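You operate a simulated robot arm through the tools that you are given. There is no shell and no other tool. Be economical: measure what you need, move in short steps, check, and stop when the job is done.

The job below is to be done with a simulated robot arm. You get a single attempt, and the scene is never put back.

Task
Flush the level glass, then fill it to about 5 mL.
Fine: drain the old water, fill to the 20 mL mark, drain again; end within 1 mL, fill knob shut.
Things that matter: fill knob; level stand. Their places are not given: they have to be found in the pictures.

It is judged by the outcome, as a careful person would: the job done as asked, and still so three seconds after it is handed in. It fails if anything else is knocked over, pushed out of place, dropped, spilled or broken.

Robot
A 6-joint arm with a two-finger parallel gripper, fixed in place. Base frame: the origin is at the foot of the arm, x ahead of it, y to its left, z up; the work surface is at about z = 900. Units: mm, degrees, N and s.
With the tool pointing down near the work surface it reaches from about 240 to 640 mm from the base axis. Its first joint turns from -66.0 to 66.0 degrees. Payload 2.7 kg.
Tool frame: the origin (TCP) lies between the finger pads and is the grasp point; the fingertips stand 23 mm ahead of it; z points along the fingers, y is the line along which they close. The gripper opens to 94 mm. The fingers are 38 mm wide and 10 mm thick; the gripper's body (54 by 96 mm) begins 39 mm behind the TCP.
Orientation is told as [roll, pitch, yaw] about the base's x, y, z axes, in that order, counted from this pose: with the fingers straight down and closing along the base's y, the tool's x points along the base's -x, its y along +y and its z along -z.

Tools
- The arm moves only by the tool send_rows. Its argument "steps" is a list of rows, each an object (a shift or turn left out is 0, a gripper value left out holds the last) with "rot": the turn, a rotation vector about the tool's x, y, z in degrees, a list of three; "dp": the shift along the tool's x, y, z in mm, a list of three; "gripper": the gripper command, from -1 (shut) to 1 (fully open), values between in proportion. In form: [{"rot": [wx, wy, wz], "dp": [dx, dy, dz], "gripper": gripper}, ...]. A call has 1 to 20 rows; each row is the pose to reach, as a shift and turn from the pose commanded when the call began, along the tool's axes at that moment. Each row takes 0.2 s and may step no farther than 50 mm and 8.6 degrees from the row before; otherwise, or with a gripper value out of range, the whole call is refused. Where a pose cannot be reached the arm comes as near as it can. A force on the tool above 70 N (or 10 N above the force at the start of the call, whichever is more), or a blocked arm, ends the call early, and 0.2 s more pass. Each finger travels about 45 mm/s and halts on what it meets, pressing with about 42 N; the grip force reading is that of the motor and also rises with nothing between the fingers. The clock runs only during rows and for 0.2 s after the last one: add rows that repeat a pose to give the fingers time. The reply holds the time, the measured pose of the TCP, the force on the tool along the base axes, the opening and the grip force, in the units named above and with some noise, with the torque about the TCP (base axes, N m) and any sound that the robot's microphone picked up, and new pictures: "views" is both (left out), scene, wrist or none.
- Cameras (640 x 400 px; columns grow to the right, rows downward): "scene" is fixed at [75.4, -427.6, 1409.2]; the picture's right is [0.79, -0.61, 0.00], its down [-0.36, -0.46, -0.81] and it looks along [0.50, 0.64, -0.58] (base axes); focal length 358 px, centre (320, 200). "wrist" rides on the gripper at [86, 16, -74] in the tool frame; the picture's right is [-0.18, 0.98, 0.00], its down [-0.58, -0.11, -0.81] and it looks along [-0.79, -0.15, 0.59] (tool axes); focal length 243 px, centre (320, 200).
- pixel_to_xyz(camera, pixels): for up to 12 pixels [column, row] of the newest picture of that camera ("zoom" is the newest enlarged one), the place [x, y, z] in the base frame of the surface seen there, good to about 2 mm, but the place of the scene camera against the robot may be out by one fixed shift of up to 12 mm in any direction. No time passes.
- close_up(camera, box): a new picture of the part [left, top, right, bottom] of that camera's present view, enlarged. No time passes.
- hand_in(): hands the job in; it is judged then, once.

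Work in short steps. Measure before you move; look again where a grasp or a placing could have gone wrong, and mend it. You have 80 turns and 200 pictures in all, those below and enlarged ones among them. Open the gripper and draw the arm clear of the work before you hand the job in, unless the task says otherwise; then end with one line.

The tools are called after ">>>" as name(argument=value, ...) on one line, values as JSON. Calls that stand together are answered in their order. send_rows: Moves the arm, as the interface text tells. Its arguments: {"type":"object","properties":{"steps":{"type":"array","items":{"type":"object","properties":{"rot":{"type":"array","items":{"type":"number"}},"dp":{"type":"array","items":{"type":"number"}},"gripper":{"type":"number"}}}},"views":{"type":"string","enum":["both","scene","wrist","none"]}},"required":["steps"]} The other tools are called the same way: pixel_to_xyz (camera, pixels) gives the place of the surface under pixels of a picture; close_up (camera, box) takes an enlarged picture of a part of a camera's view; hand_in () hands the job in.

At the start:

```text
time_s: 0.0
eef_pos: [457.9, -154.9, 1133.7]
tcp_rot: [-0.1, 0.0, 0.1]
force: [-0.4, -0.5, -0.6]
wrist_torque: [-0.02, -0.01, 0.03]
gripper_width: 93.8
gripper_force: 0.0
```

scene: 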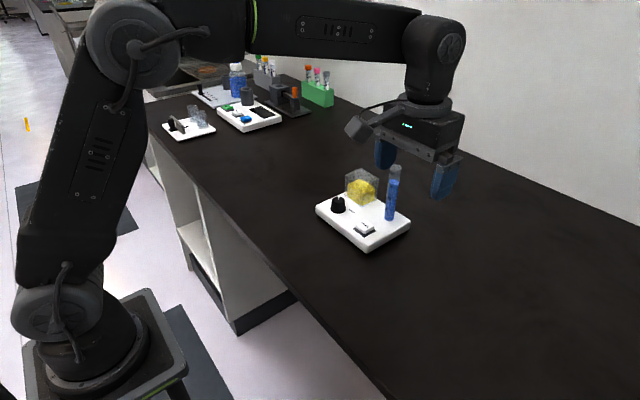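
wrist: 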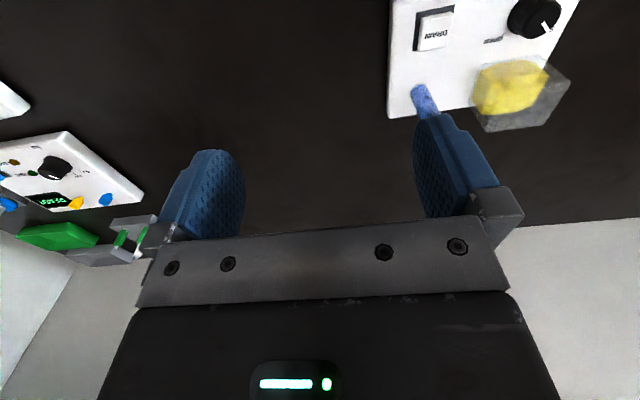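

The level stand appears near scene (362,215), with a knob at (338,204), a DRAIN rocker at (365,229) and the glass at (392,195). I take close-ups and measure.

>>> close_up(camera="scene", box=[305, 155, 425, 255])

>>> close_up(camera="wrist", box=[380, 0, 600, 140])

>>> pixel_to_xyz(camera="scene", pixels=[[338, 200], [365, 229], [360, 232], [371, 226], [390, 215], [396, 170], [320, 209], [366, 246], [408, 224], [362, 180]])

>>> pixel_to_xyz(camera="wrist", pixels=[[533, 17], [548, 26], [435, 32], [440, 18], [432, 45], [425, 100], [395, 110], [510, 90], [493, 40]])

```text
4.00 times, centred on (365, 205) of scene
```

zoom: 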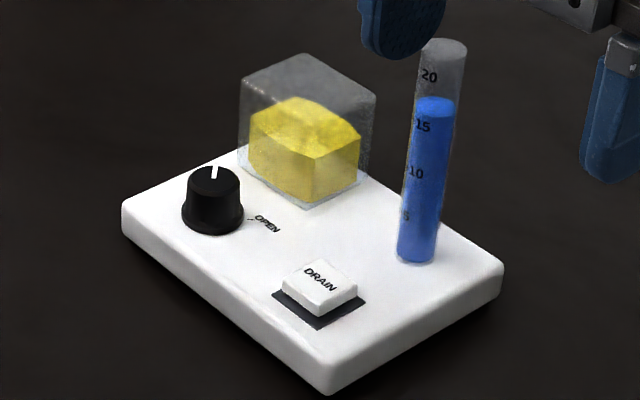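

```text
2.86 times, centred on (490, 70) of wrist
```

zoom: 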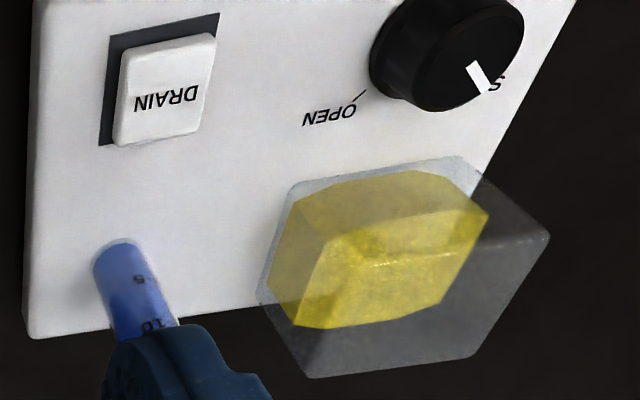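

```text
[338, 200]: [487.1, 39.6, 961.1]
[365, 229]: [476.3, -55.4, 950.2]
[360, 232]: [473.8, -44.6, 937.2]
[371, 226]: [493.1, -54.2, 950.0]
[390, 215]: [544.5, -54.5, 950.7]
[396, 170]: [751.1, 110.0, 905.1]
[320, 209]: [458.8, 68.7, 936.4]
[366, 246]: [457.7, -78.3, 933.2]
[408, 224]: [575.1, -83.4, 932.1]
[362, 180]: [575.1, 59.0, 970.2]
```

```text
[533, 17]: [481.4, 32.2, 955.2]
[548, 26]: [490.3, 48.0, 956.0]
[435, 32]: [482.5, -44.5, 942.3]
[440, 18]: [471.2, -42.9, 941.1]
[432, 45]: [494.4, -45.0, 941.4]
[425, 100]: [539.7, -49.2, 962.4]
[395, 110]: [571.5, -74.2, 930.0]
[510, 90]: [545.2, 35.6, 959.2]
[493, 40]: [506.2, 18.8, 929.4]
```

The two cameras differ by about 10 mm, so I trust the wrist camera: knob about (486,40,956), button about (482,-45,942). I move the wrist for a clearer view of the panel.

>>> send_rows(steps=[{"dp": [15, 40, 0]}, {"dp": [30, 80, 0]}, {"dp": [45, 120, 0]}, {"dp": [60, 160, 0]}, {"dp": [60, 160, 0]}], views="both")

```text
time_s: 1.2
eef_pos: [397.8, 7.3, 1133.5]
tcp_rot: [0.1, 0.0, 0.1]
force: [0.2, -0.1, -0.1]
wrist_torque: [-0.03, -0.01, 0.0]
gripper_width: 93.8
gripper_force: 0.0
```

scene: 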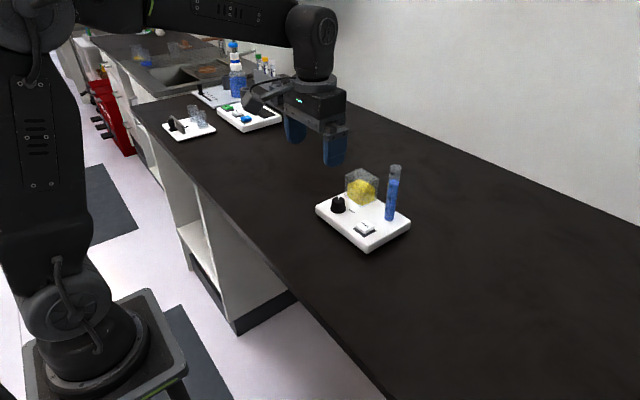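
wrist: 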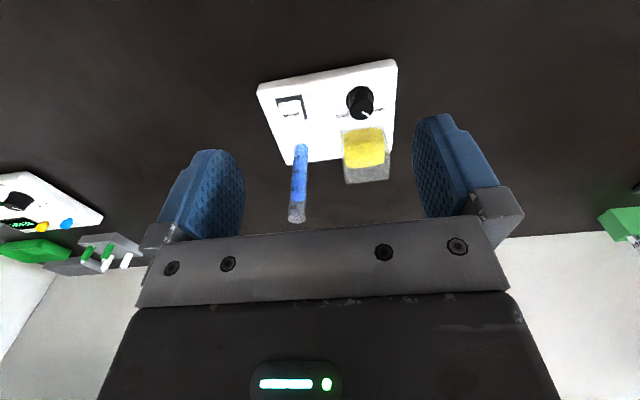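

The whole stand is now in the wrist view (255-398, 58-225). I zoom in and measure knob, button, box and glass.

>>> close_up(camera="wrist", box=[250, 50, 410, 150])

>>> pixel_to_xyz(camera="wrist", pixels=[[361, 105], [351, 95], [372, 112], [352, 112], [366, 115], [290, 108], [302, 145], [296, 205], [343, 134], [380, 128], [345, 168], [385, 167]])

```text
4.00 times, centred on (330, 100) of wrist
```

zoom: 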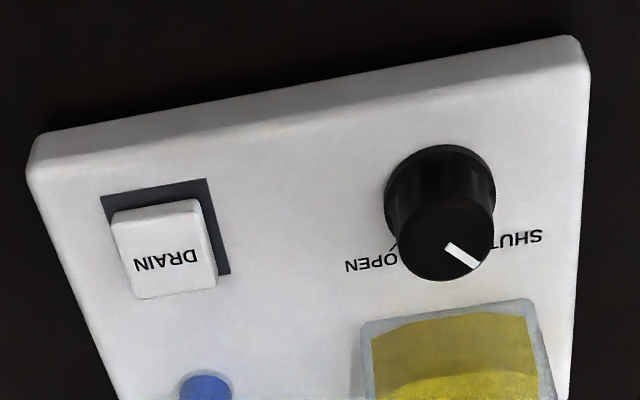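

```text
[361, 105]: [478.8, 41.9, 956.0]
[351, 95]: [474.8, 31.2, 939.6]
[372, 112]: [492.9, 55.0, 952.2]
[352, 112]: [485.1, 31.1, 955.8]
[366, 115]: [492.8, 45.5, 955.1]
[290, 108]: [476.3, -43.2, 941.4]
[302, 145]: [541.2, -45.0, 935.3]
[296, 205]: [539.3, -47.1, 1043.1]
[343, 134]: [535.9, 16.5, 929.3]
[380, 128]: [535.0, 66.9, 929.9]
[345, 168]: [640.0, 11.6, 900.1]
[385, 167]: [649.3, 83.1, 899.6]
```

Pointer is at SHUT; OPEN tick is at zoom (390,248). I measure the exact pointer, ticks and edges in the zoom.

>>> pixel_to_xyz(camera="zoom", pixels=[[448, 245], [474, 265], [402, 235], [490, 235], [446, 203], [440, 276], [391, 247], [496, 243], [122, 225], [205, 275], [362, 320], [530, 300]])

>>> pixel_to_xyz(camera="zoom", pixels=[[160, 240], [115, 215], [198, 203], [140, 297], [216, 285], [34, 170], [585, 80], [120, 395], [580, 300], [347, 265], [540, 235]])

```text
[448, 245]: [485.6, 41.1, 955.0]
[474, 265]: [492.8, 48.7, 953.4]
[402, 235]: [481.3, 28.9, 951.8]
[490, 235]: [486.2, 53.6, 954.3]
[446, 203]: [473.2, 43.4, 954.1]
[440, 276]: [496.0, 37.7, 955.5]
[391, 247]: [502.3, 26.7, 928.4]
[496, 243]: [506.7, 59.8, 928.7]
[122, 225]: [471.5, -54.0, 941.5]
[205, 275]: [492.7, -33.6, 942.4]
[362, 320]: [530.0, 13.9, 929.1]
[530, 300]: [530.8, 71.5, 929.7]
```

```text
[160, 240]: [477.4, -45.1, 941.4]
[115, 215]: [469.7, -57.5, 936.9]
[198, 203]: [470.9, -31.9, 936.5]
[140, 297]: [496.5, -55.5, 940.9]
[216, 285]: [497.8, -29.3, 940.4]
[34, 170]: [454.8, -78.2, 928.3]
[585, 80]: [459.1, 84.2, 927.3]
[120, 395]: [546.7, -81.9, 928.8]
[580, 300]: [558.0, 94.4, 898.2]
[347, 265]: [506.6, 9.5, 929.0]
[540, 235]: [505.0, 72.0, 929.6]
```

Knob centre is (485,41,955), radius ~12.5; button centre (484,-44), top 941; glass (540,-47) up to ~1045. I close the gripper and go down above the button at x=480.

>>> send_rows(steps=[{"dp": [-30, -20, 0], "gripper": -1}, {"dp": [-60, -40, 0]}, {"dp": [-82, -51, 0]}, {"dp": [-82, -51, 40]}, {"dp": [-82, -51, 80]}, {"dp": [-82, -51, 115]}, {"dp": [-82, -51, 140]}, {"dp": [-82, -51, 158]}, {"dp": [-82, -51, 158]}], views="both")

```text
time_s: 3.2
eef_pos: [480.9, -45.1, 976.0]
tcp_rot: [-0.1, 0.0, 0.1]
force: [0.4, 0.0, -0.1]
wrist_torque: [0.03, 0.02, 0.0]
gripper_width: 0.0
gripper_force: 42.4
```

scene: 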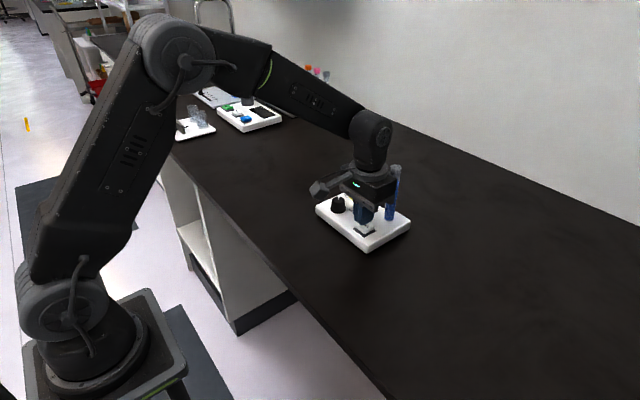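
wrist: 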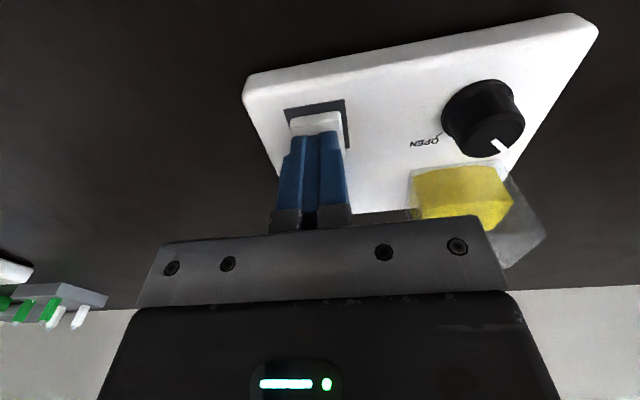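

Fingertips are about 12 mm above the button. I press slowly down to just past contact and watch force and level.

>>> send_rows(steps=[{"dp": [0, 0, 6]}, {"dp": [0, 0, 10]}, {"dp": [0, 0, 12]}, {"dp": [0, 0, 14]}, {"dp": [0, 0, 15]}, {"dp": [0, 0, 15]}], views="none")

>>> close_up(camera="scene", box=[305, 155, 425, 255])

```text
time_s: 4.6
eef_pos: [479.2, -45.8, 960.7]
tcp_rot: [0.0, -0.2, 0.0]
force: [-7.4, 2.8, 19.8]
wrist_torque: [0.05, 0.2, -0.04]
gripper_width: 0.0
gripper_force: 41.5
heard: click
```

```text
4.00 times, centred on (365, 205) of scene
```

zoom: 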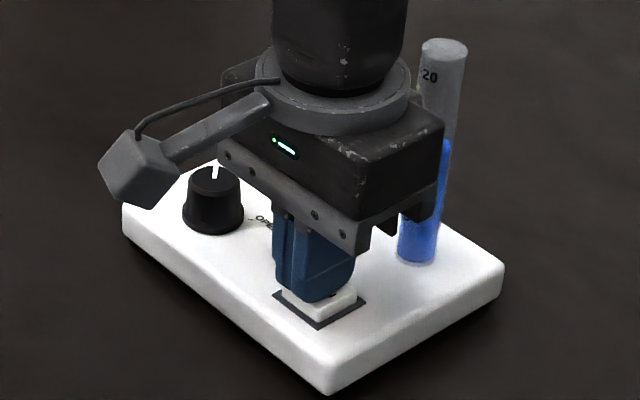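

A click, and the level has dropped (zoom row ~100 to ~140). I hold the press to keep draining.

>>> send_rows(steps=[{"dp": [0, 0, 0]}, {"dp": [0, 0, 0]}, {"dp": [0, 0, 0]}, {"dp": [0, 0, 0]}, {"dp": [0, 0, 0]}], views="none")

>>> close_up(camera="scene", box=[305, 155, 425, 255])

```text
time_s: 5.8
eef_pos: [480.9, -45.4, 961.0]
tcp_rot: [-0.1, -0.2, 0.1]
force: [-4.0, 2.7, 24.0]
wrist_torque: [0.03, 0.08, 0.04]
gripper_width: 0.3
gripper_force: 41.4
```

```text
4.00 times, centred on (365, 205) of scene
```

zoom: 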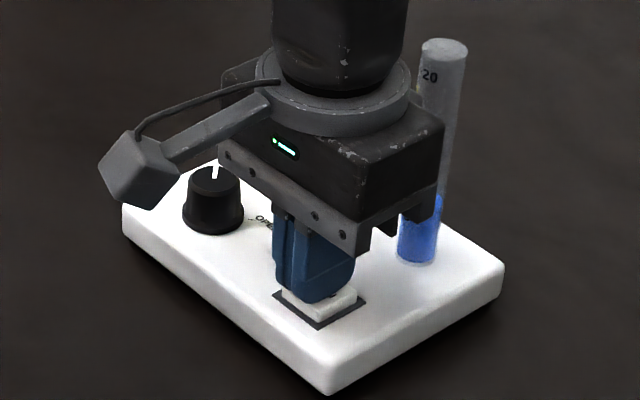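

Level is now at zoom row ~200 (about 5 mL/s draining). I hold about 3 s more to empty it, then lift.

>>> send_rows(steps=[{"dp": [0, 0, 0]}, {"dp": [0, 0, 0]}, {"dp": [0, 0, 0]}, {"dp": [0, 0, 0]}, {"dp": [0, 0, 0]}, {"dp": [0, 0, 0]}, {"dp": [0, 0, 0]}, {"dp": [0, 0, 0]}, {"dp": [0, 0, 0]}, {"dp": [0, 0, 0]}, {"dp": [0, 0, 0]}, {"dp": [0, 0, 0]}, {"dp": [0, 0, 0]}, {"dp": [0, 0, 0]}, {"dp": [0, 0, 0]}], views="none")

>>> close_up(camera="scene", box=[305, 155, 425, 255])

```text
time_s: 9.0
eef_pos: [480.2, -44.8, 961.8]
tcp_rot: [0.0, -0.2, 0.1]
force: [0.5, 0.4, 23.1]
wrist_torque: [0.0, -0.01, 0.0]
gripper_width: 0.0
gripper_force: 41.6
```

```text
4.00 times, centred on (365, 205) of scene
```

zoom: 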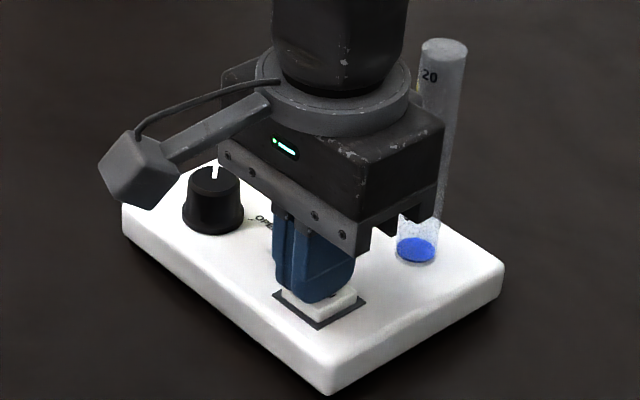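

Only a thin blue disc remains at the bottom. I hold one more second, then lift clear to see the level and button.

>>> send_rows(steps=[{"dp": [0, 0, 0]}, {"dp": [0, 0, 0]}, {"dp": [0, 0, 0]}, {"dp": [0, 0, 0]}, {"dp": [0, 0, 0]}, {"dp": [0, 0, -15]}, {"dp": [0, 0, -40]}, {"dp": [0, 40, -60]}, {"dp": [0, 70, -80]}, {"dp": [0, 86, -90], "gripper": 0}, {"dp": [0, 86, -90]}], views="wrist")

>>> close_up(camera="scene", box=[305, 155, 425, 255])

```text
time_s: 11.4
eef_pos: [480.2, 42.0, 1050.8]
tcp_rot: [0.1, -0.1, 0.0]
force: [0.0, 0.2, 0.8]
wrist_torque: [0.01, -0.02, 0.01]
gripper_width: 47.2
gripper_force: 0.1
```

wrist: 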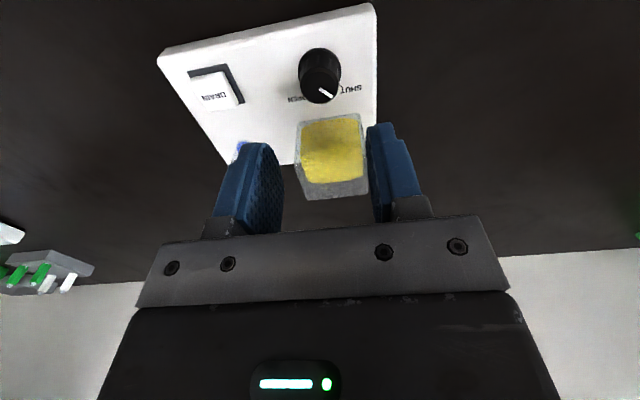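

```text
4.00 times, centred on (365, 205) of scene
```

zoom: 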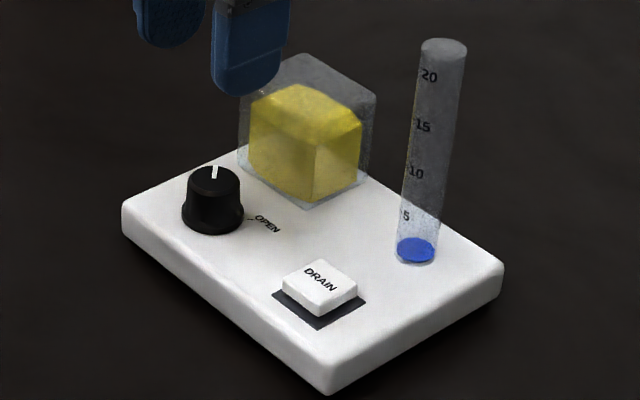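

The glass is empty and the button sprang back (momentary). I check the box height and exact knob centre before gripping the knob.

>>> pixel_to_xyz(camera="wrist", pixels=[[320, 85], [330, 95], [304, 85], [336, 80], [319, 75], [317, 102], [304, 190], [365, 185], [335, 197], [297, 120], [362, 115]])

>>> close_up(camera="wrist", box=[270, 20, 390, 120])

```text
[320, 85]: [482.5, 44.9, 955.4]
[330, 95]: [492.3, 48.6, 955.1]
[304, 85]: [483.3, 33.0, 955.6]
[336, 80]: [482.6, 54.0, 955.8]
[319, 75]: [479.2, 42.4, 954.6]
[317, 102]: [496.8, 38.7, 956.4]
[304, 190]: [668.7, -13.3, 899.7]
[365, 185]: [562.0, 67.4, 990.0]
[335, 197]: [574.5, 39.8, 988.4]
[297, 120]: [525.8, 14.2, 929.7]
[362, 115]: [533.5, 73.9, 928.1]
```

```text
4.00 times, centred on (330, 70) of wrist
```

zoom: 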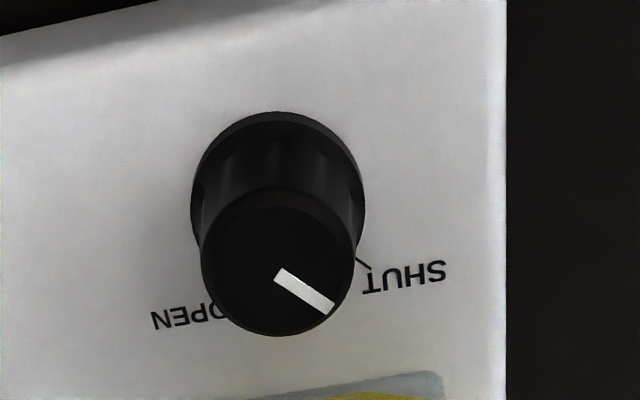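

Knob centre ≈ (485,43), box top ≈ 989 so TCP z=963 keeps the gripper body above it. I go down open about 47 mm straddling the knob.

>>> send_rows(steps=[{"dp": [-5, 1, 0], "gripper": -0.05}, {"dp": [-5, 1, 35]}, {"dp": [-5, 1, 60]}, {"dp": [-5, 1, 78]}, {"dp": [-5, 1, 88]}, {"dp": [-5, 1, 88]}], views="wrist")

>>> close_up(camera="scene", box=[305, 155, 425, 255])

```text
time_s: 12.8
eef_pos: [485.9, 42.4, 961.7]
tcp_rot: [0.0, 0.0, 0.1]
force: [-0.6, 0.3, 0.1]
wrist_torque: [-0.03, 0.0, 0.03]
gripper_width: 44.5
gripper_force: 0.0
```

wrist: 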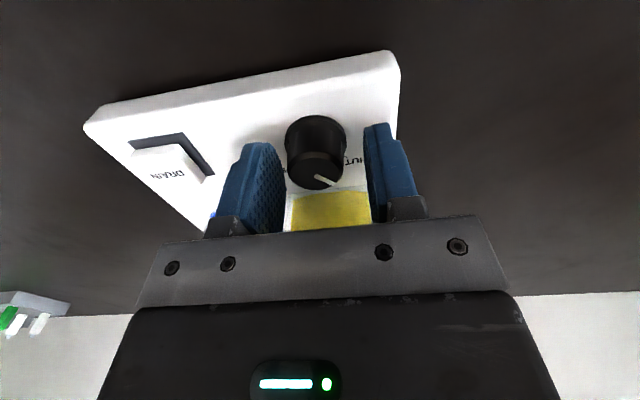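

```text
4.00 times, centred on (365, 205) of scene
```

zoom: 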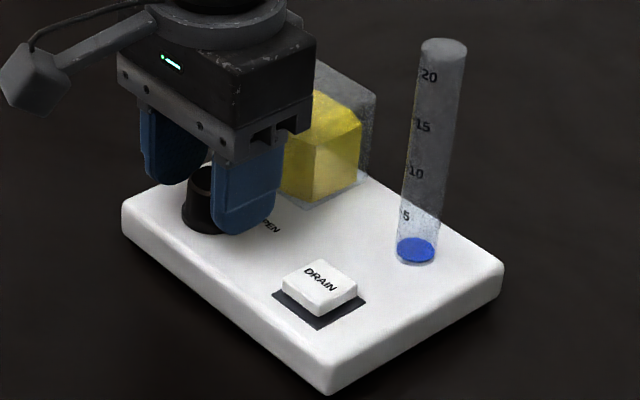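

Knob sits between the fingers and the glass stays fully visible. I close on the knob.

>>> send_rows(steps=[{"gripper": -1}, {}, {}, {}], views="wrist")

```text
time_s: 13.8
eef_pos: [485.7, 40.8, 962.2]
tcp_rot: [0.0, 0.0, 0.1]
force: [-2.2, -15.0, 0.1]
wrist_torque: [0.04, 0.08, -0.15]
gripper_width: 29.4
gripper_force: 42.1
```

wrist: 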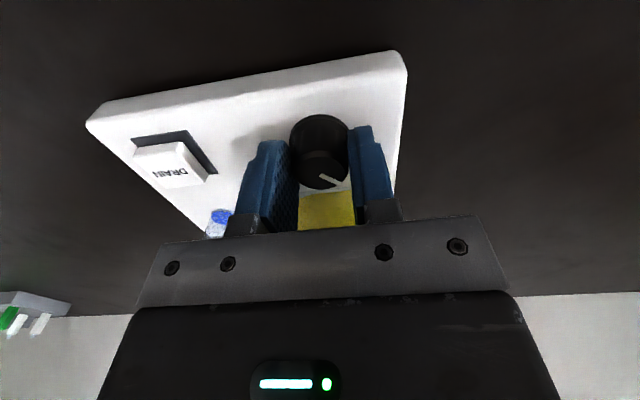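

Gripped at 29 mm, with -15 N sideways: the knob is ~2 mm toward -y. I relieve that, then turn clockwise (seen from above) a first 15° toward OPEN.

>>> send_rows(steps=[{"dp": [0, -2, 0]}, {"dp": [0, -2, 0], "rot": [0, 0, 5]}, {"dp": [0, -2, 0], "rot": [0, 0, 10]}, {"dp": [0, -2, 0], "rot": [0, 0, 15]}], views="wrist")

>>> close_up(camera="scene", box=[305, 155, 425, 255])

```text
time_s: 14.8
eef_pos: [485.5, 43.2, 962.0]
tcp_rot: [0.1, 0.1, -15.0]
force: [-9.7, 12.2, 0.1]
wrist_torque: [-0.18, -0.31, 0.02]
gripper_width: 29.4
gripper_force: 42.0
```

wrist: 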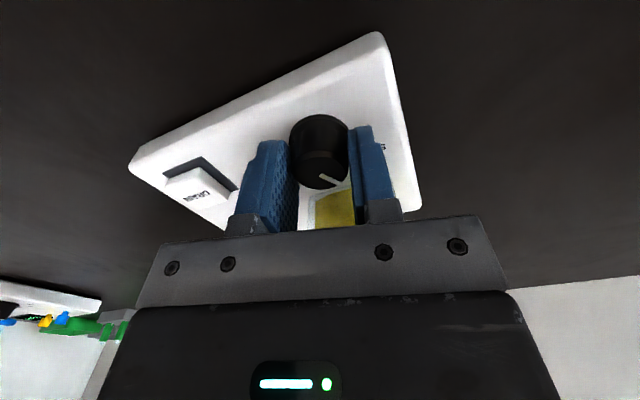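

```text
4.00 times, centred on (365, 205) of scene
```

zoom: 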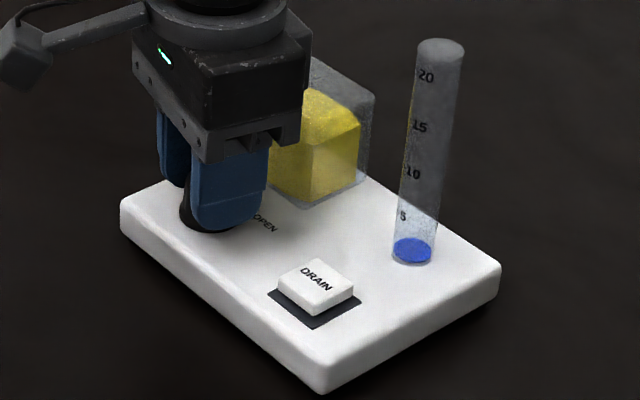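

No flow yet at 15°; the stand shifted very slightly (button 284→280) from side force (-10,+12). I relieve the side force before turning further.

>>> send_rows(steps=[{"dp": [0.8, 0.6, 0]}, {"dp": [1.5, 1.2, 0]}], views="none")

>>> close_up(camera="scene", box=[305, 155, 425, 255])

```text
time_s: 15.4
eef_pos: [485.3, 41.6, 963.1]
tcp_rot: [0.1, 0.0, -15.0]
force: [3.2, 10.6, -0.3]
wrist_torque: [0.26, 1.03, 0.01]
gripper_width: 29.3
gripper_force: 41.9
```

```text
4.00 times, centred on (365, 205) of scene
```

zoom: 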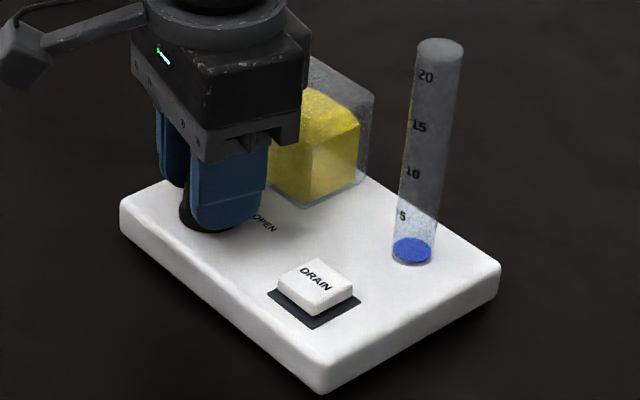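

Force is (3,+11) now; I shift slightly +y and turn another 10°.

>>> send_rows(steps=[{"dp": [0, 1.2, 0]}, {"dp": [0, 1.2, 0], "rot": [0, 0, 5]}, {"dp": [0, 1.2, 0], "rot": [0, 0, 10]}], views="none")

>>> close_up(camera="scene", box=[305, 155, 425, 255])

>>> close_up(camera="wrist", box=[200, 20, 440, 220])

```text
time_s: 16.2
eef_pos: [484.7, 42.5, 962.0]
tcp_rot: [0.0, -0.1, -25.0]
force: [2.8, -2.1, 0.5]
wrist_torque: [0.07, -0.58, -0.01]
gripper_width: 29.4
gripper_force: 42.2
```

```text
4.00 times, centred on (365, 205) of scene
```

zoom: 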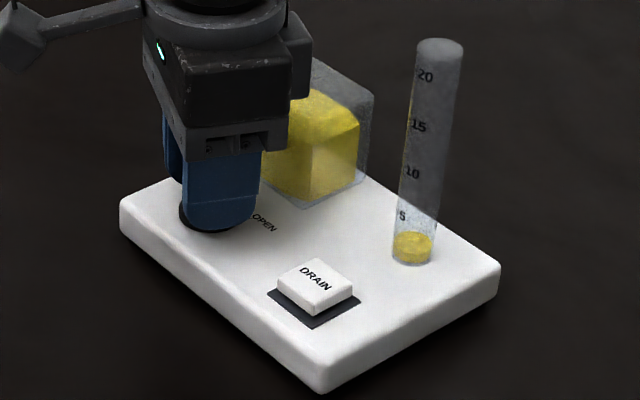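

```text
2.00 times, centred on (320, 120) of wrist
```

zoom: 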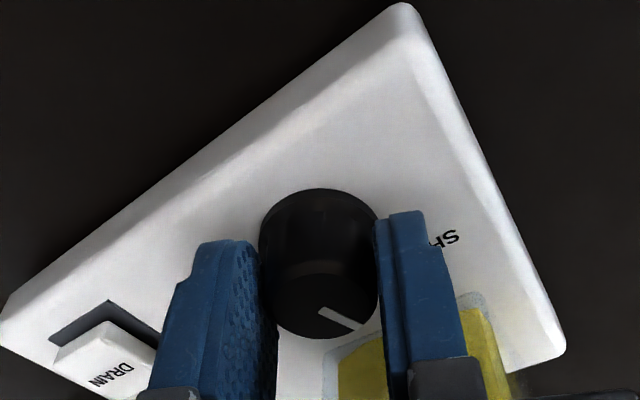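

Yellow water is flowing (level ~1 mL). I hold about 1 s to measure the rate.

>>> send_rows(steps=[{}, {}, {}, {}], views="none")

>>> close_up(camera="scene", box=[375, 155, 435, 225])

```text
time_s: 17.2
eef_pos: [485.8, 42.7, 961.7]
tcp_rot: [0.0, -0.1, -24.9]
force: [6.6, -6.9, 0.2]
wrist_torque: [-0.59, -0.68, 0.01]
gripper_width: 29.2
gripper_force: 41.8
```

```text
5.71 times, centred on (405, 190) of scene
```

zoom: 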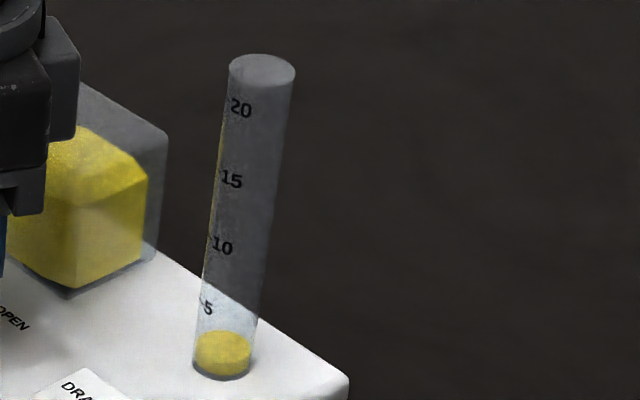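

Level is about 1.5-2 mL and rising slowly. I open 10° more and hold ~1.5 s.

>>> send_rows(steps=[{"rot": [0, 0, 5]}, {"rot": [0, 0, 10]}, {"rot": [0, 0, 10]}, {"rot": [0, 0, 10]}, {"rot": [0, 0, 10]}, {"rot": [0, 0, 10]}, {"rot": [0, 0, 10]}], views="none")

>>> close_up(camera="scene", box=[375, 155, 435, 225])

```text
time_s: 18.8
eef_pos: [484.0, 42.5, 963.6]
tcp_rot: [0.1, 0.0, -35.0]
force: [8.6, -7.0, 0.6]
wrist_torque: [-0.42, 0.1, -0.01]
gripper_width: 29.3
gripper_force: 41.9
```

```text
5.71 times, centred on (405, 190) of scene
```

zoom: 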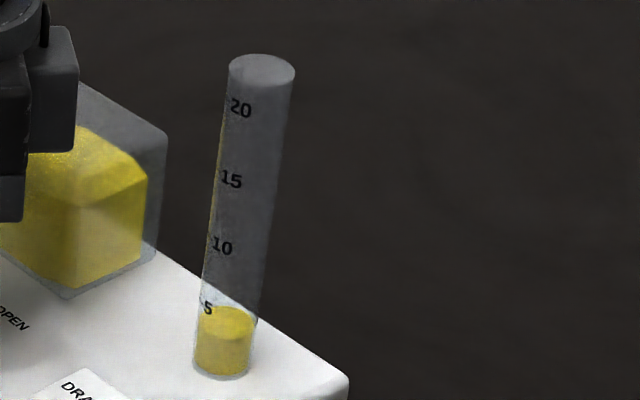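

Level ≈ 4 mL, rate ~1.5 mL/s. I hold 4 s here.

>>> send_rows(steps=[{}, {}, {}, {}, {}, {}, {}, {}, {}, {}, {}, {}, {}, {}, {}, {}, {}, {}, {}], views="none")

>>> close_up(camera="scene", box=[375, 155, 435, 225])

```text
time_s: 22.8
eef_pos: [485.0, 43.1, 961.8]
tcp_rot: [-0.1, 0.0, -34.9]
force: [5.6, -4.3, 0.8]
wrist_torque: [-0.37, 0.06, 0.02]
gripper_width: 29.1
gripper_force: 42.0
```

```text
5.71 times, centred on (405, 190) of scene
```

zoom: 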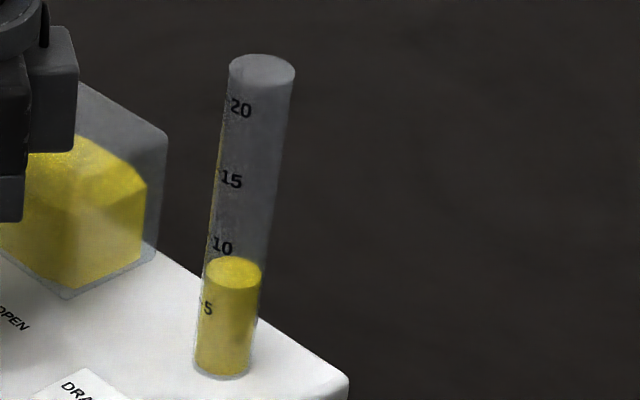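

Level ≈ 7.5 mL (left edge of surface at row 270 between 10@238 and 5@302), rate ~0.9 mL/s. I open 8° more and hold.

>>> send_rows(steps=[{"rot": [0, 0, 4]}, {"rot": [0, 0, 8]}, {"rot": [0, 0, 8]}, {"rot": [0, 0, 8]}, {"rot": [0, 0, 8]}, {"rot": [0, 0, 8]}, {"rot": [0, 0, 8]}, {"rot": [0, 0, 8]}, {"rot": [0, 0, 8]}, {"rot": [0, 0, 8]}, {"rot": [0, 0, 8]}, {"rot": [0, 0, 8]}, {"rot": [0, 0, 8]}, {"rot": [0, 0, 8]}, {"rot": [0, 0, 8]}, {"rot": [0, 0, 8]}, {"rot": [0, 0, 8]}, {"rot": [0, 0, 8]}, {"rot": [0, 0, 8]}], views="none")

>>> close_up(camera="scene", box=[375, 155, 435, 225])

```text
time_s: 26.8
eef_pos: [484.0, 42.6, 962.9]
tcp_rot: [0.1, 0.0, -42.9]
force: [6.2, 1.2, 0.3]
wrist_torque: [-0.24, 0.14, 0.01]
gripper_width: 29.5
gripper_force: 42.1
```

```text
5.71 times, centred on (405, 190) of scene
```

zoom: 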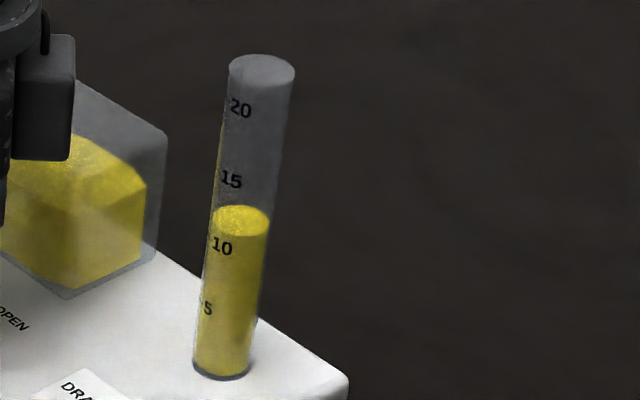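

Level ≈ 11.7 mL at ~1.05 mL/s. I hold another 4 s.

>>> send_rows(steps=[{}, {}, {}, {}, {}, {}, {}, {}, {}, {}, {}, {}, {}, {}, {}, {}, {}, {}, {}], views="none")

>>> close_up(camera="scene", box=[375, 155, 435, 225])

```text
time_s: 30.8
eef_pos: [484.7, 42.4, 962.2]
tcp_rot: [0.0, 0.0, -42.9]
force: [2.2, 3.0, 0.0]
wrist_torque: [-0.21, 0.27, 0.0]
gripper_width: 29.4
gripper_force: 42.0
```

```text
5.71 times, centred on (405, 190) of scene
```

zoom: 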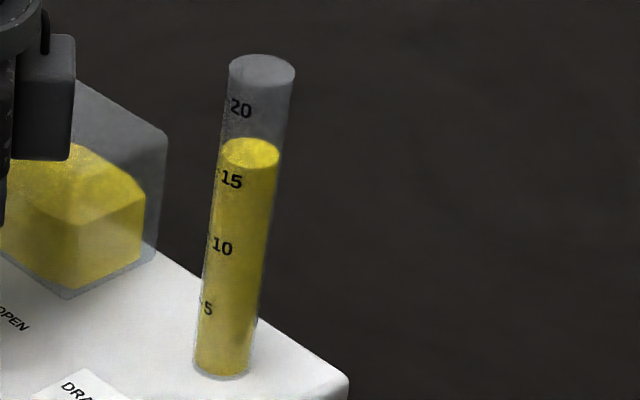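

Level ≈ 16.5 mL. I hold 2 s more, then look.

>>> send_rows(steps=[{}, {}, {}, {}, {}, {}, {}, {}, {}], views="none")

>>> close_up(camera="scene", box=[385, 155, 417, 185])

```text
time_s: 32.8
eef_pos: [483.7, 43.1, 962.1]
tcp_rot: [0.1, 0.1, -43.0]
force: [1.4, 0.9, -0.3]
wrist_torque: [-0.18, 0.24, 0.01]
gripper_width: 29.4
gripper_force: 42.1
```

```text
13.33 times, centred on (401, 170) of scene
```

zoom: 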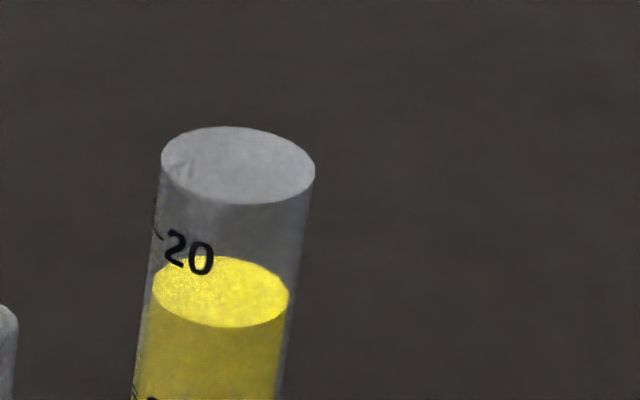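

Surface edge at row 285 vs 20-tick at 235 and 15-tick at 392: ≈18.4 mL. I hold 0.8 s, then start closing to 20° to approach slowly.

>>> send_rows(steps=[{}, {}, {}, {"rot": [0, 0, -8]}, {"rot": [0, 0, -16]}], views="none")

>>> close_up(camera="scene", box=[385, 155, 417, 185])

```text
time_s: 34.0
eef_pos: [484.0, 42.1, 962.4]
tcp_rot: [0.1, 0.0, -26.7]
force: [-2.5, 1.2, 0.9]
wrist_torque: [-0.32, 0.03, -0.01]
gripper_width: 29.3
gripper_force: 41.9
```

```text
13.33 times, centred on (401, 170) of scene
```

zoom: 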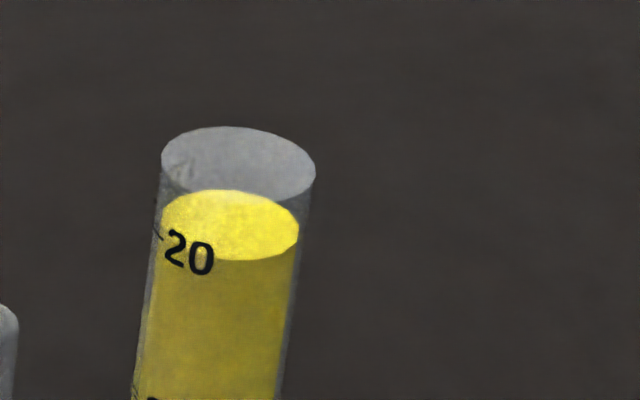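

Level is now right at/just over the 20 mark (edge row ~222). I close the knob fully now.

>>> send_rows(steps=[{"rot": [0, 0, -8.5]}, {"rot": [0, 0, -17]}, {"rot": [0, 0, -25]}, {"rot": [0, 0, -27]}], views="wrist")

>>> close_up(camera="scene", box=[385, 155, 417, 185])

```text
time_s: 35.0
eef_pos: [484.4, 42.1, 962.5]
tcp_rot: [0.0, 0.0, 0.1]
force: [-5.4, -9.5, -0.3]
wrist_torque: [0.16, -0.24, -0.17]
gripper_width: 29.4
gripper_force: 42.0
```

wrist: 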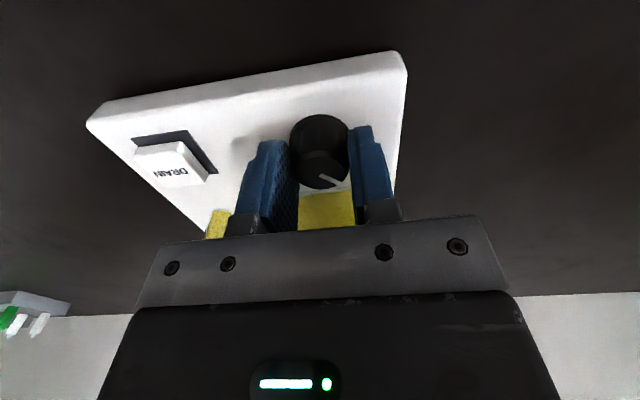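

```text
13.33 times, centred on (401, 170) of scene
```

zoom: 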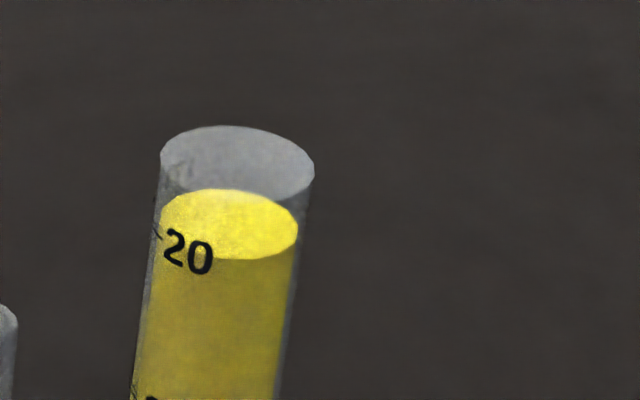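

Shut at ~20.3 mL and holding (torque -0.17, at the stop). I open, lift to see the panel and confirm the level holds.

>>> send_rows(steps=[{"gripper": 0}, {}, {}, {"dp": [0, 0, -20]}, {"dp": [0, 0, -50]}, {"dp": [0, -20, -80]}, {"dp": [5, -50, -90], "gripper": -1}, {"dp": [5, -86, -90]}, {"dp": [5, -86, -90]}], views="wrist")

>>> close_up(camera="scene", box=[305, 155, 425, 255])

```text
time_s: 37.0
eef_pos: [479.2, -43.0, 1052.7]
tcp_rot: [0.1, 0.0, 0.2]
force: [0.0, -0.5, -0.1]
wrist_torque: [0.01, -0.02, 0.01]
gripper_width: 0.1
gripper_force: 26.1
```

wrist: 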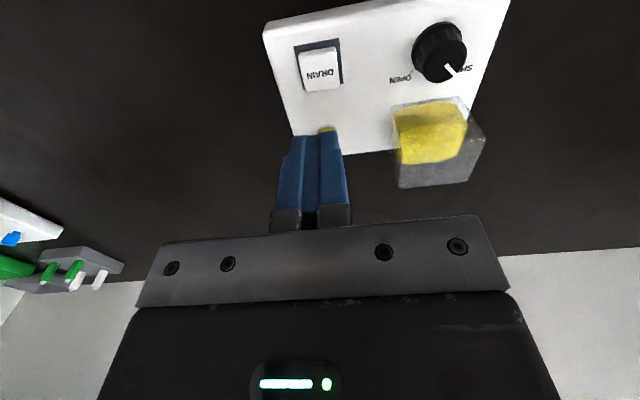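

```text
4.00 times, centred on (365, 205) of scene
```

zoom: 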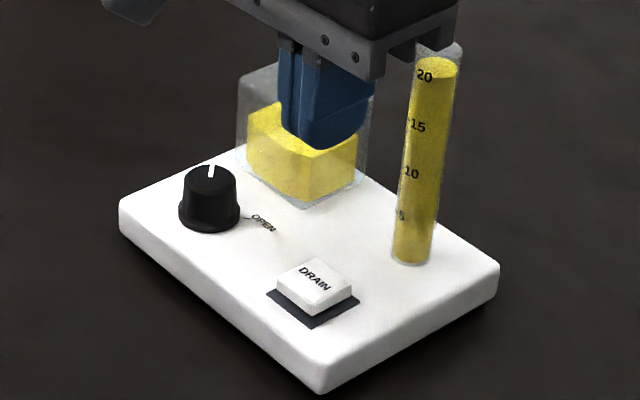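

Glass holds at 20 and the stand is only ~2 mm from where it began. I check the button and knob positions once more.

>>> pixel_to_xyz(camera="wrist", pixels=[[319, 68], [304, 70], [336, 68], [320, 52], [320, 85], [440, 66], [418, 65], [464, 60], [441, 45], [442, 78]])

```text
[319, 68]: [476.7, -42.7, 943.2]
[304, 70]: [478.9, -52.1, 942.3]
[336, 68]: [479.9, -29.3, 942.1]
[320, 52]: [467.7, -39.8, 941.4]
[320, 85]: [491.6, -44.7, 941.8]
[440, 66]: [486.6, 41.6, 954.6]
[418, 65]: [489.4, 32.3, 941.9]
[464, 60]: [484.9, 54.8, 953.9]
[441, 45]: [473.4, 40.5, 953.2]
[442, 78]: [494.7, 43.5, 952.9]
```

Button centre ≈ (480,-42), below the fingers. I go down and press, holding to drain.

>>> send_rows(steps=[{"dp": [0, 0, 40]}, {"dp": [0, 0, 70]}, {"dp": [0, 0, 80]}, {"dp": [0, 0, 86]}, {"dp": [0, 0, 89]}, {"dp": [0, 0, 91]}, {"dp": [0, 0, 91.5]}, {"dp": [0, 0, 91.5]}, {"dp": [0, 0, 91.5]}, {"dp": [0, 0, 91.5]}, {"dp": [0, 0, 91.5]}, {"dp": [0, 0, 91.5]}, {"dp": [0, 0, 91.5]}, {"dp": [0, 0, 91.5]}, {"dp": [0, 0, 91.5]}, {"dp": [0, 0, 91.5]}, {"dp": [0, 0, 91.5]}, {"dp": [0, 0, 91.5]}, {"dp": [0, 0, 91.5]}], views="none")

>>> close_up(camera="scene", box=[305, 155, 425, 255])

```text
time_s: 41.0
eef_pos: [479.3, -41.6, 961.1]
tcp_rot: [0.0, -0.1, 0.1]
force: [0.7, 2.4, 19.1]
wrist_torque: [0.08, -0.04, 0.04]
gripper_width: 0.2
gripper_force: 42.1
heard: click
```

```text
4.00 times, centred on (365, 205) of scene
```

zoom: 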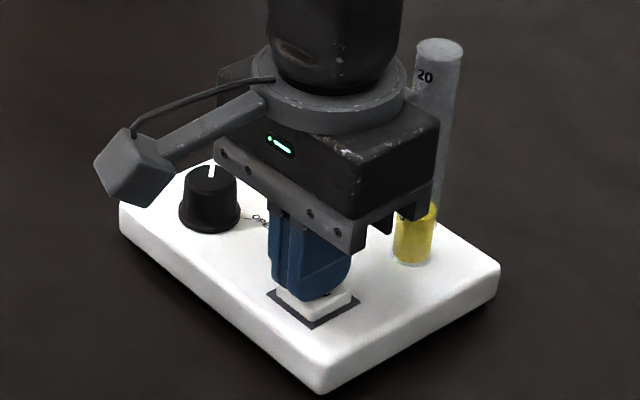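

Draining well, about 5 mL left. I hold 4 s more to empty it.

>>> send_rows(steps=[{}, {}, {}, {}, {}, {}, {}, {}, {}, {}, {}, {}, {}, {}, {}, {}, {}, {}, {}, {}], views="none")

>>> close_up(camera="scene", box=[305, 155, 425, 255])

```text
time_s: 45.2
eef_pos: [480.9, -42.9, 960.9]
tcp_rot: [0.1, -0.1, 0.1]
force: [2.2, 1.2, 20.1]
wrist_torque: [0.02, -0.09, 0.0]
gripper_width: 0.0
gripper_force: 41.5
```

```text
4.00 times, centred on (365, 205) of scene
```

zoom: 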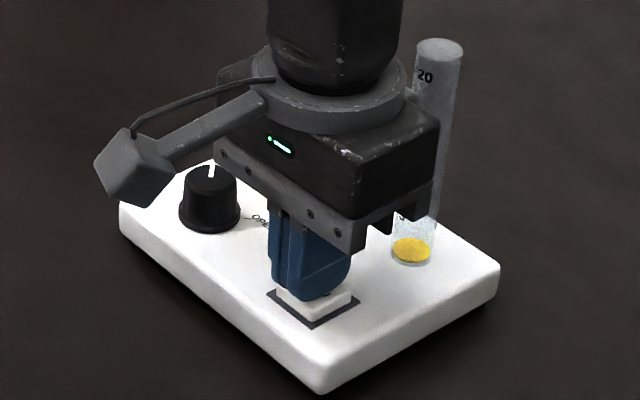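

Empty again. I lift, cross to above the knob, and descend straddling it.

>>> send_rows(steps=[{}, {}, {}, {"dp": [0, 0, -25]}, {"dp": [0, 0, -60]}, {"dp": [0, 30, -90], "gripper": 0}, {"dp": [-2, 65, -90]}, {"dp": [-4, 83.5, -90]}, {"dp": [-4, 83.5, -90]}, {"dp": [-4, 83.5, -50]}, {"dp": [-4, 83.5, -20]}, {"dp": [-4, 83.5, -1]}, {"dp": [-4, 83.5, -1]}], views="wrist")

>>> close_up(camera="scene", box=[375, 155, 435, 225])

```text
time_s: 48.0
eef_pos: [481.9, 40.3, 961.5]
tcp_rot: [0.1, 0.1, 0.0]
force: [-0.1, -0.1, -1.9]
wrist_torque: [0.03, -0.04, -0.01]
gripper_width: 47.3
gripper_force: 0.0
```

wrist: 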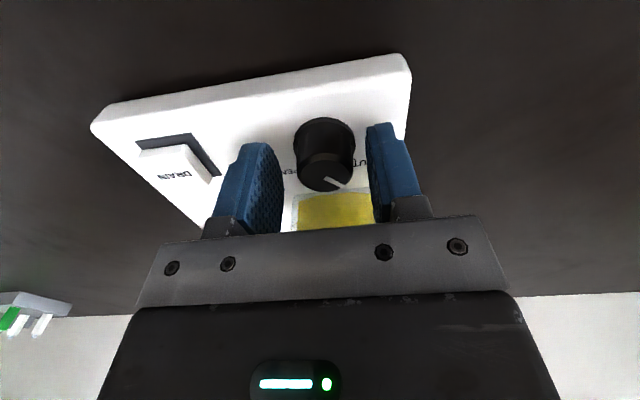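

```text
5.71 times, centred on (405, 190) of scene
```

zoom: 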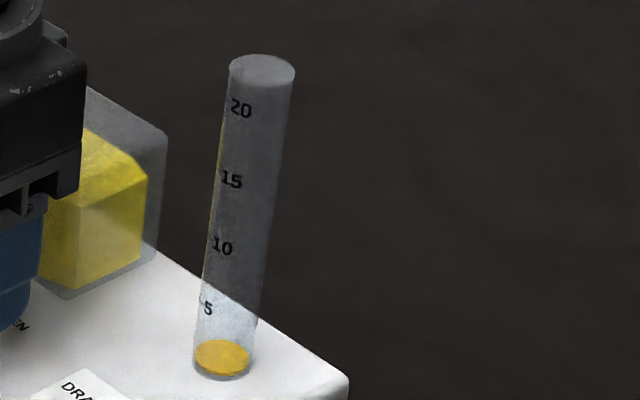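

Empty glass, knob centred between the fingers. I shift x +2 and close.

>>> send_rows(steps=[{"dp": [-2, 0, 0]}, {"dp": [-2, 0, 0], "gripper": -1}, {"dp": [-2, 0, 0]}, {"dp": [-2, 0, 0]}, {"dp": [-2, 0, 0]}], views="none")

```text
time_s: 49.2
eef_pos: [484.7, 40.3, 962.3]
tcp_rot: [-0.1, -0.1, 0.0]
force: [-7.0, 14.2, 2.9]
wrist_torque: [-0.08, -0.58, 0.01]
gripper_width: 29.3
gripper_force: 42.0
```

Side force +14 N in y; I shift +1.5 mm y, then turn 30° toward OPEN.

>>> send_rows(steps=[{"dp": [0.5, 1.5, 0]}, {"dp": [0.5, 1.5, 0], "rot": [0, 0, 7.5]}, {"dp": [0.5, 1.5, 0], "rot": [0, 0, 15]}, {"dp": [0.5, 1.5, 0], "rot": [0, 0, 22.5]}, {"dp": [0.5, 1.5, 0], "rot": [0, 0, 30]}, {"dp": [0.5, 1.5, 0], "rot": [0, 0, 30]}], views="none")

>>> close_up(camera="scene", box=[375, 155, 435, 225])

```text
time_s: 50.6
eef_pos: [484.6, 40.0, 962.0]
tcp_rot: [0.0, 0.0, -30.0]
force: [-4.8, -5.3, 2.2]
wrist_torque: [0.23, -0.02, 0.01]
gripper_width: 29.4
gripper_force: 42.3
```

```text
5.71 times, centred on (405, 190) of scene
```

zoom: 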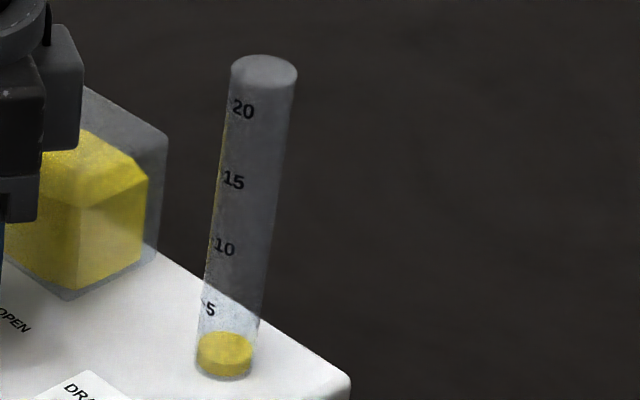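

Flow started, level ~1.3 mL. I hold 2 s and look.

>>> send_rows(steps=[{}, {}, {}, {}, {}, {}, {}, {}], views="none")

>>> close_up(camera="scene", box=[380, 190, 412, 225])

```text
time_s: 52.4
eef_pos: [484.8, 41.2, 961.4]
tcp_rot: [-0.1, 0.0, -29.9]
force: [-4.0, -12.6, -1.1]
wrist_torque: [-0.42, 0.01, 0.01]
gripper_width: 29.6
gripper_force: 41.8
```

```text
11.43 times, centred on (396, 208) of scene
```

zoom: 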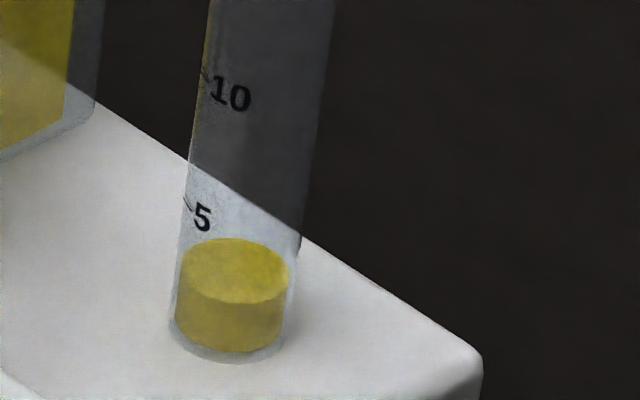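

Level ≈ 2.3 mL at ~0.5 mL/s. I hold 3 s (and relieve -y force by 1 mm).

>>> send_rows(steps=[{"dp": [0, -0.8, 0]}, {"dp": [0, -0.8, 0]}, {"dp": [0, -0.8, 0]}, {"dp": [0, -0.8, 0]}, {"dp": [0, -0.8, 0]}, {"dp": [0, -0.8, 0]}, {"dp": [0, -0.8, 0]}, {"dp": [0, -0.8, 0]}, {"dp": [0, -0.8, 0]}, {"dp": [0, -0.8, 0]}, {"dp": [0, -0.8, 0]}, {"dp": [0, -0.8, 0]}, {"dp": [0, -0.8, 0]}, {"dp": [0, -0.8, 0]}], views="none")

>>> close_up(camera="scene", box=[380, 190, 412, 225])

```text
time_s: 55.4
eef_pos: [484.5, 40.9, 962.3]
tcp_rot: [0.0, -0.1, -29.9]
force: [5.8, -2.3, -0.6]
wrist_torque: [-0.42, 0.04, 0.04]
gripper_width: 29.1
gripper_force: 42.1
```

```text
11.43 times, centred on (396, 208) of scene
```

zoom: 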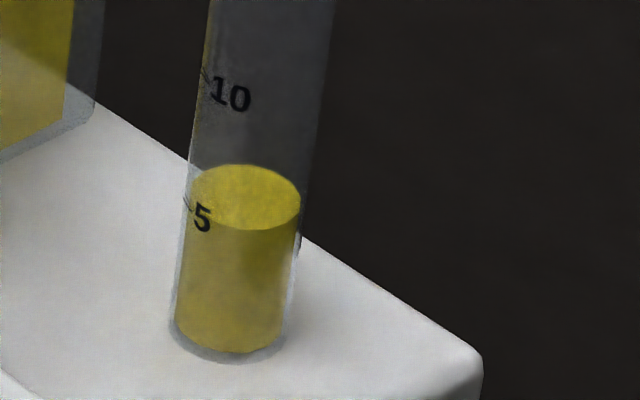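

Surface has reached the 5 tick (row ~198 vs 205). I shut the knob at once.

>>> send_rows(steps=[{"rot": [0, 0, -8.5]}, {"rot": [0, 0, -17]}, {"rot": [0, 0, -25.5]}, {"rot": [0, 0, -30.5]}], views="none")

>>> close_up(camera="scene", box=[380, 190, 412, 225])

```text
time_s: 56.4
eef_pos: [485.2, 41.1, 962.9]
tcp_rot: [0.0, 0.0, 0.7]
force: [5.3, -3.1, -0.1]
wrist_torque: [-0.37, -0.32, 0.01]
gripper_width: 29.6
gripper_force: 41.9
```

```text
11.43 times, centred on (396, 208) of scene
```

zoom: 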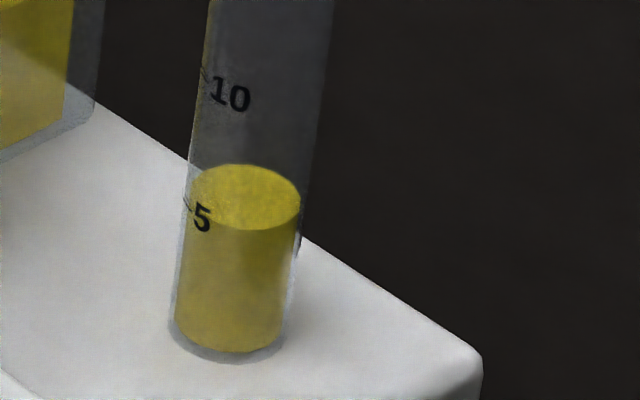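

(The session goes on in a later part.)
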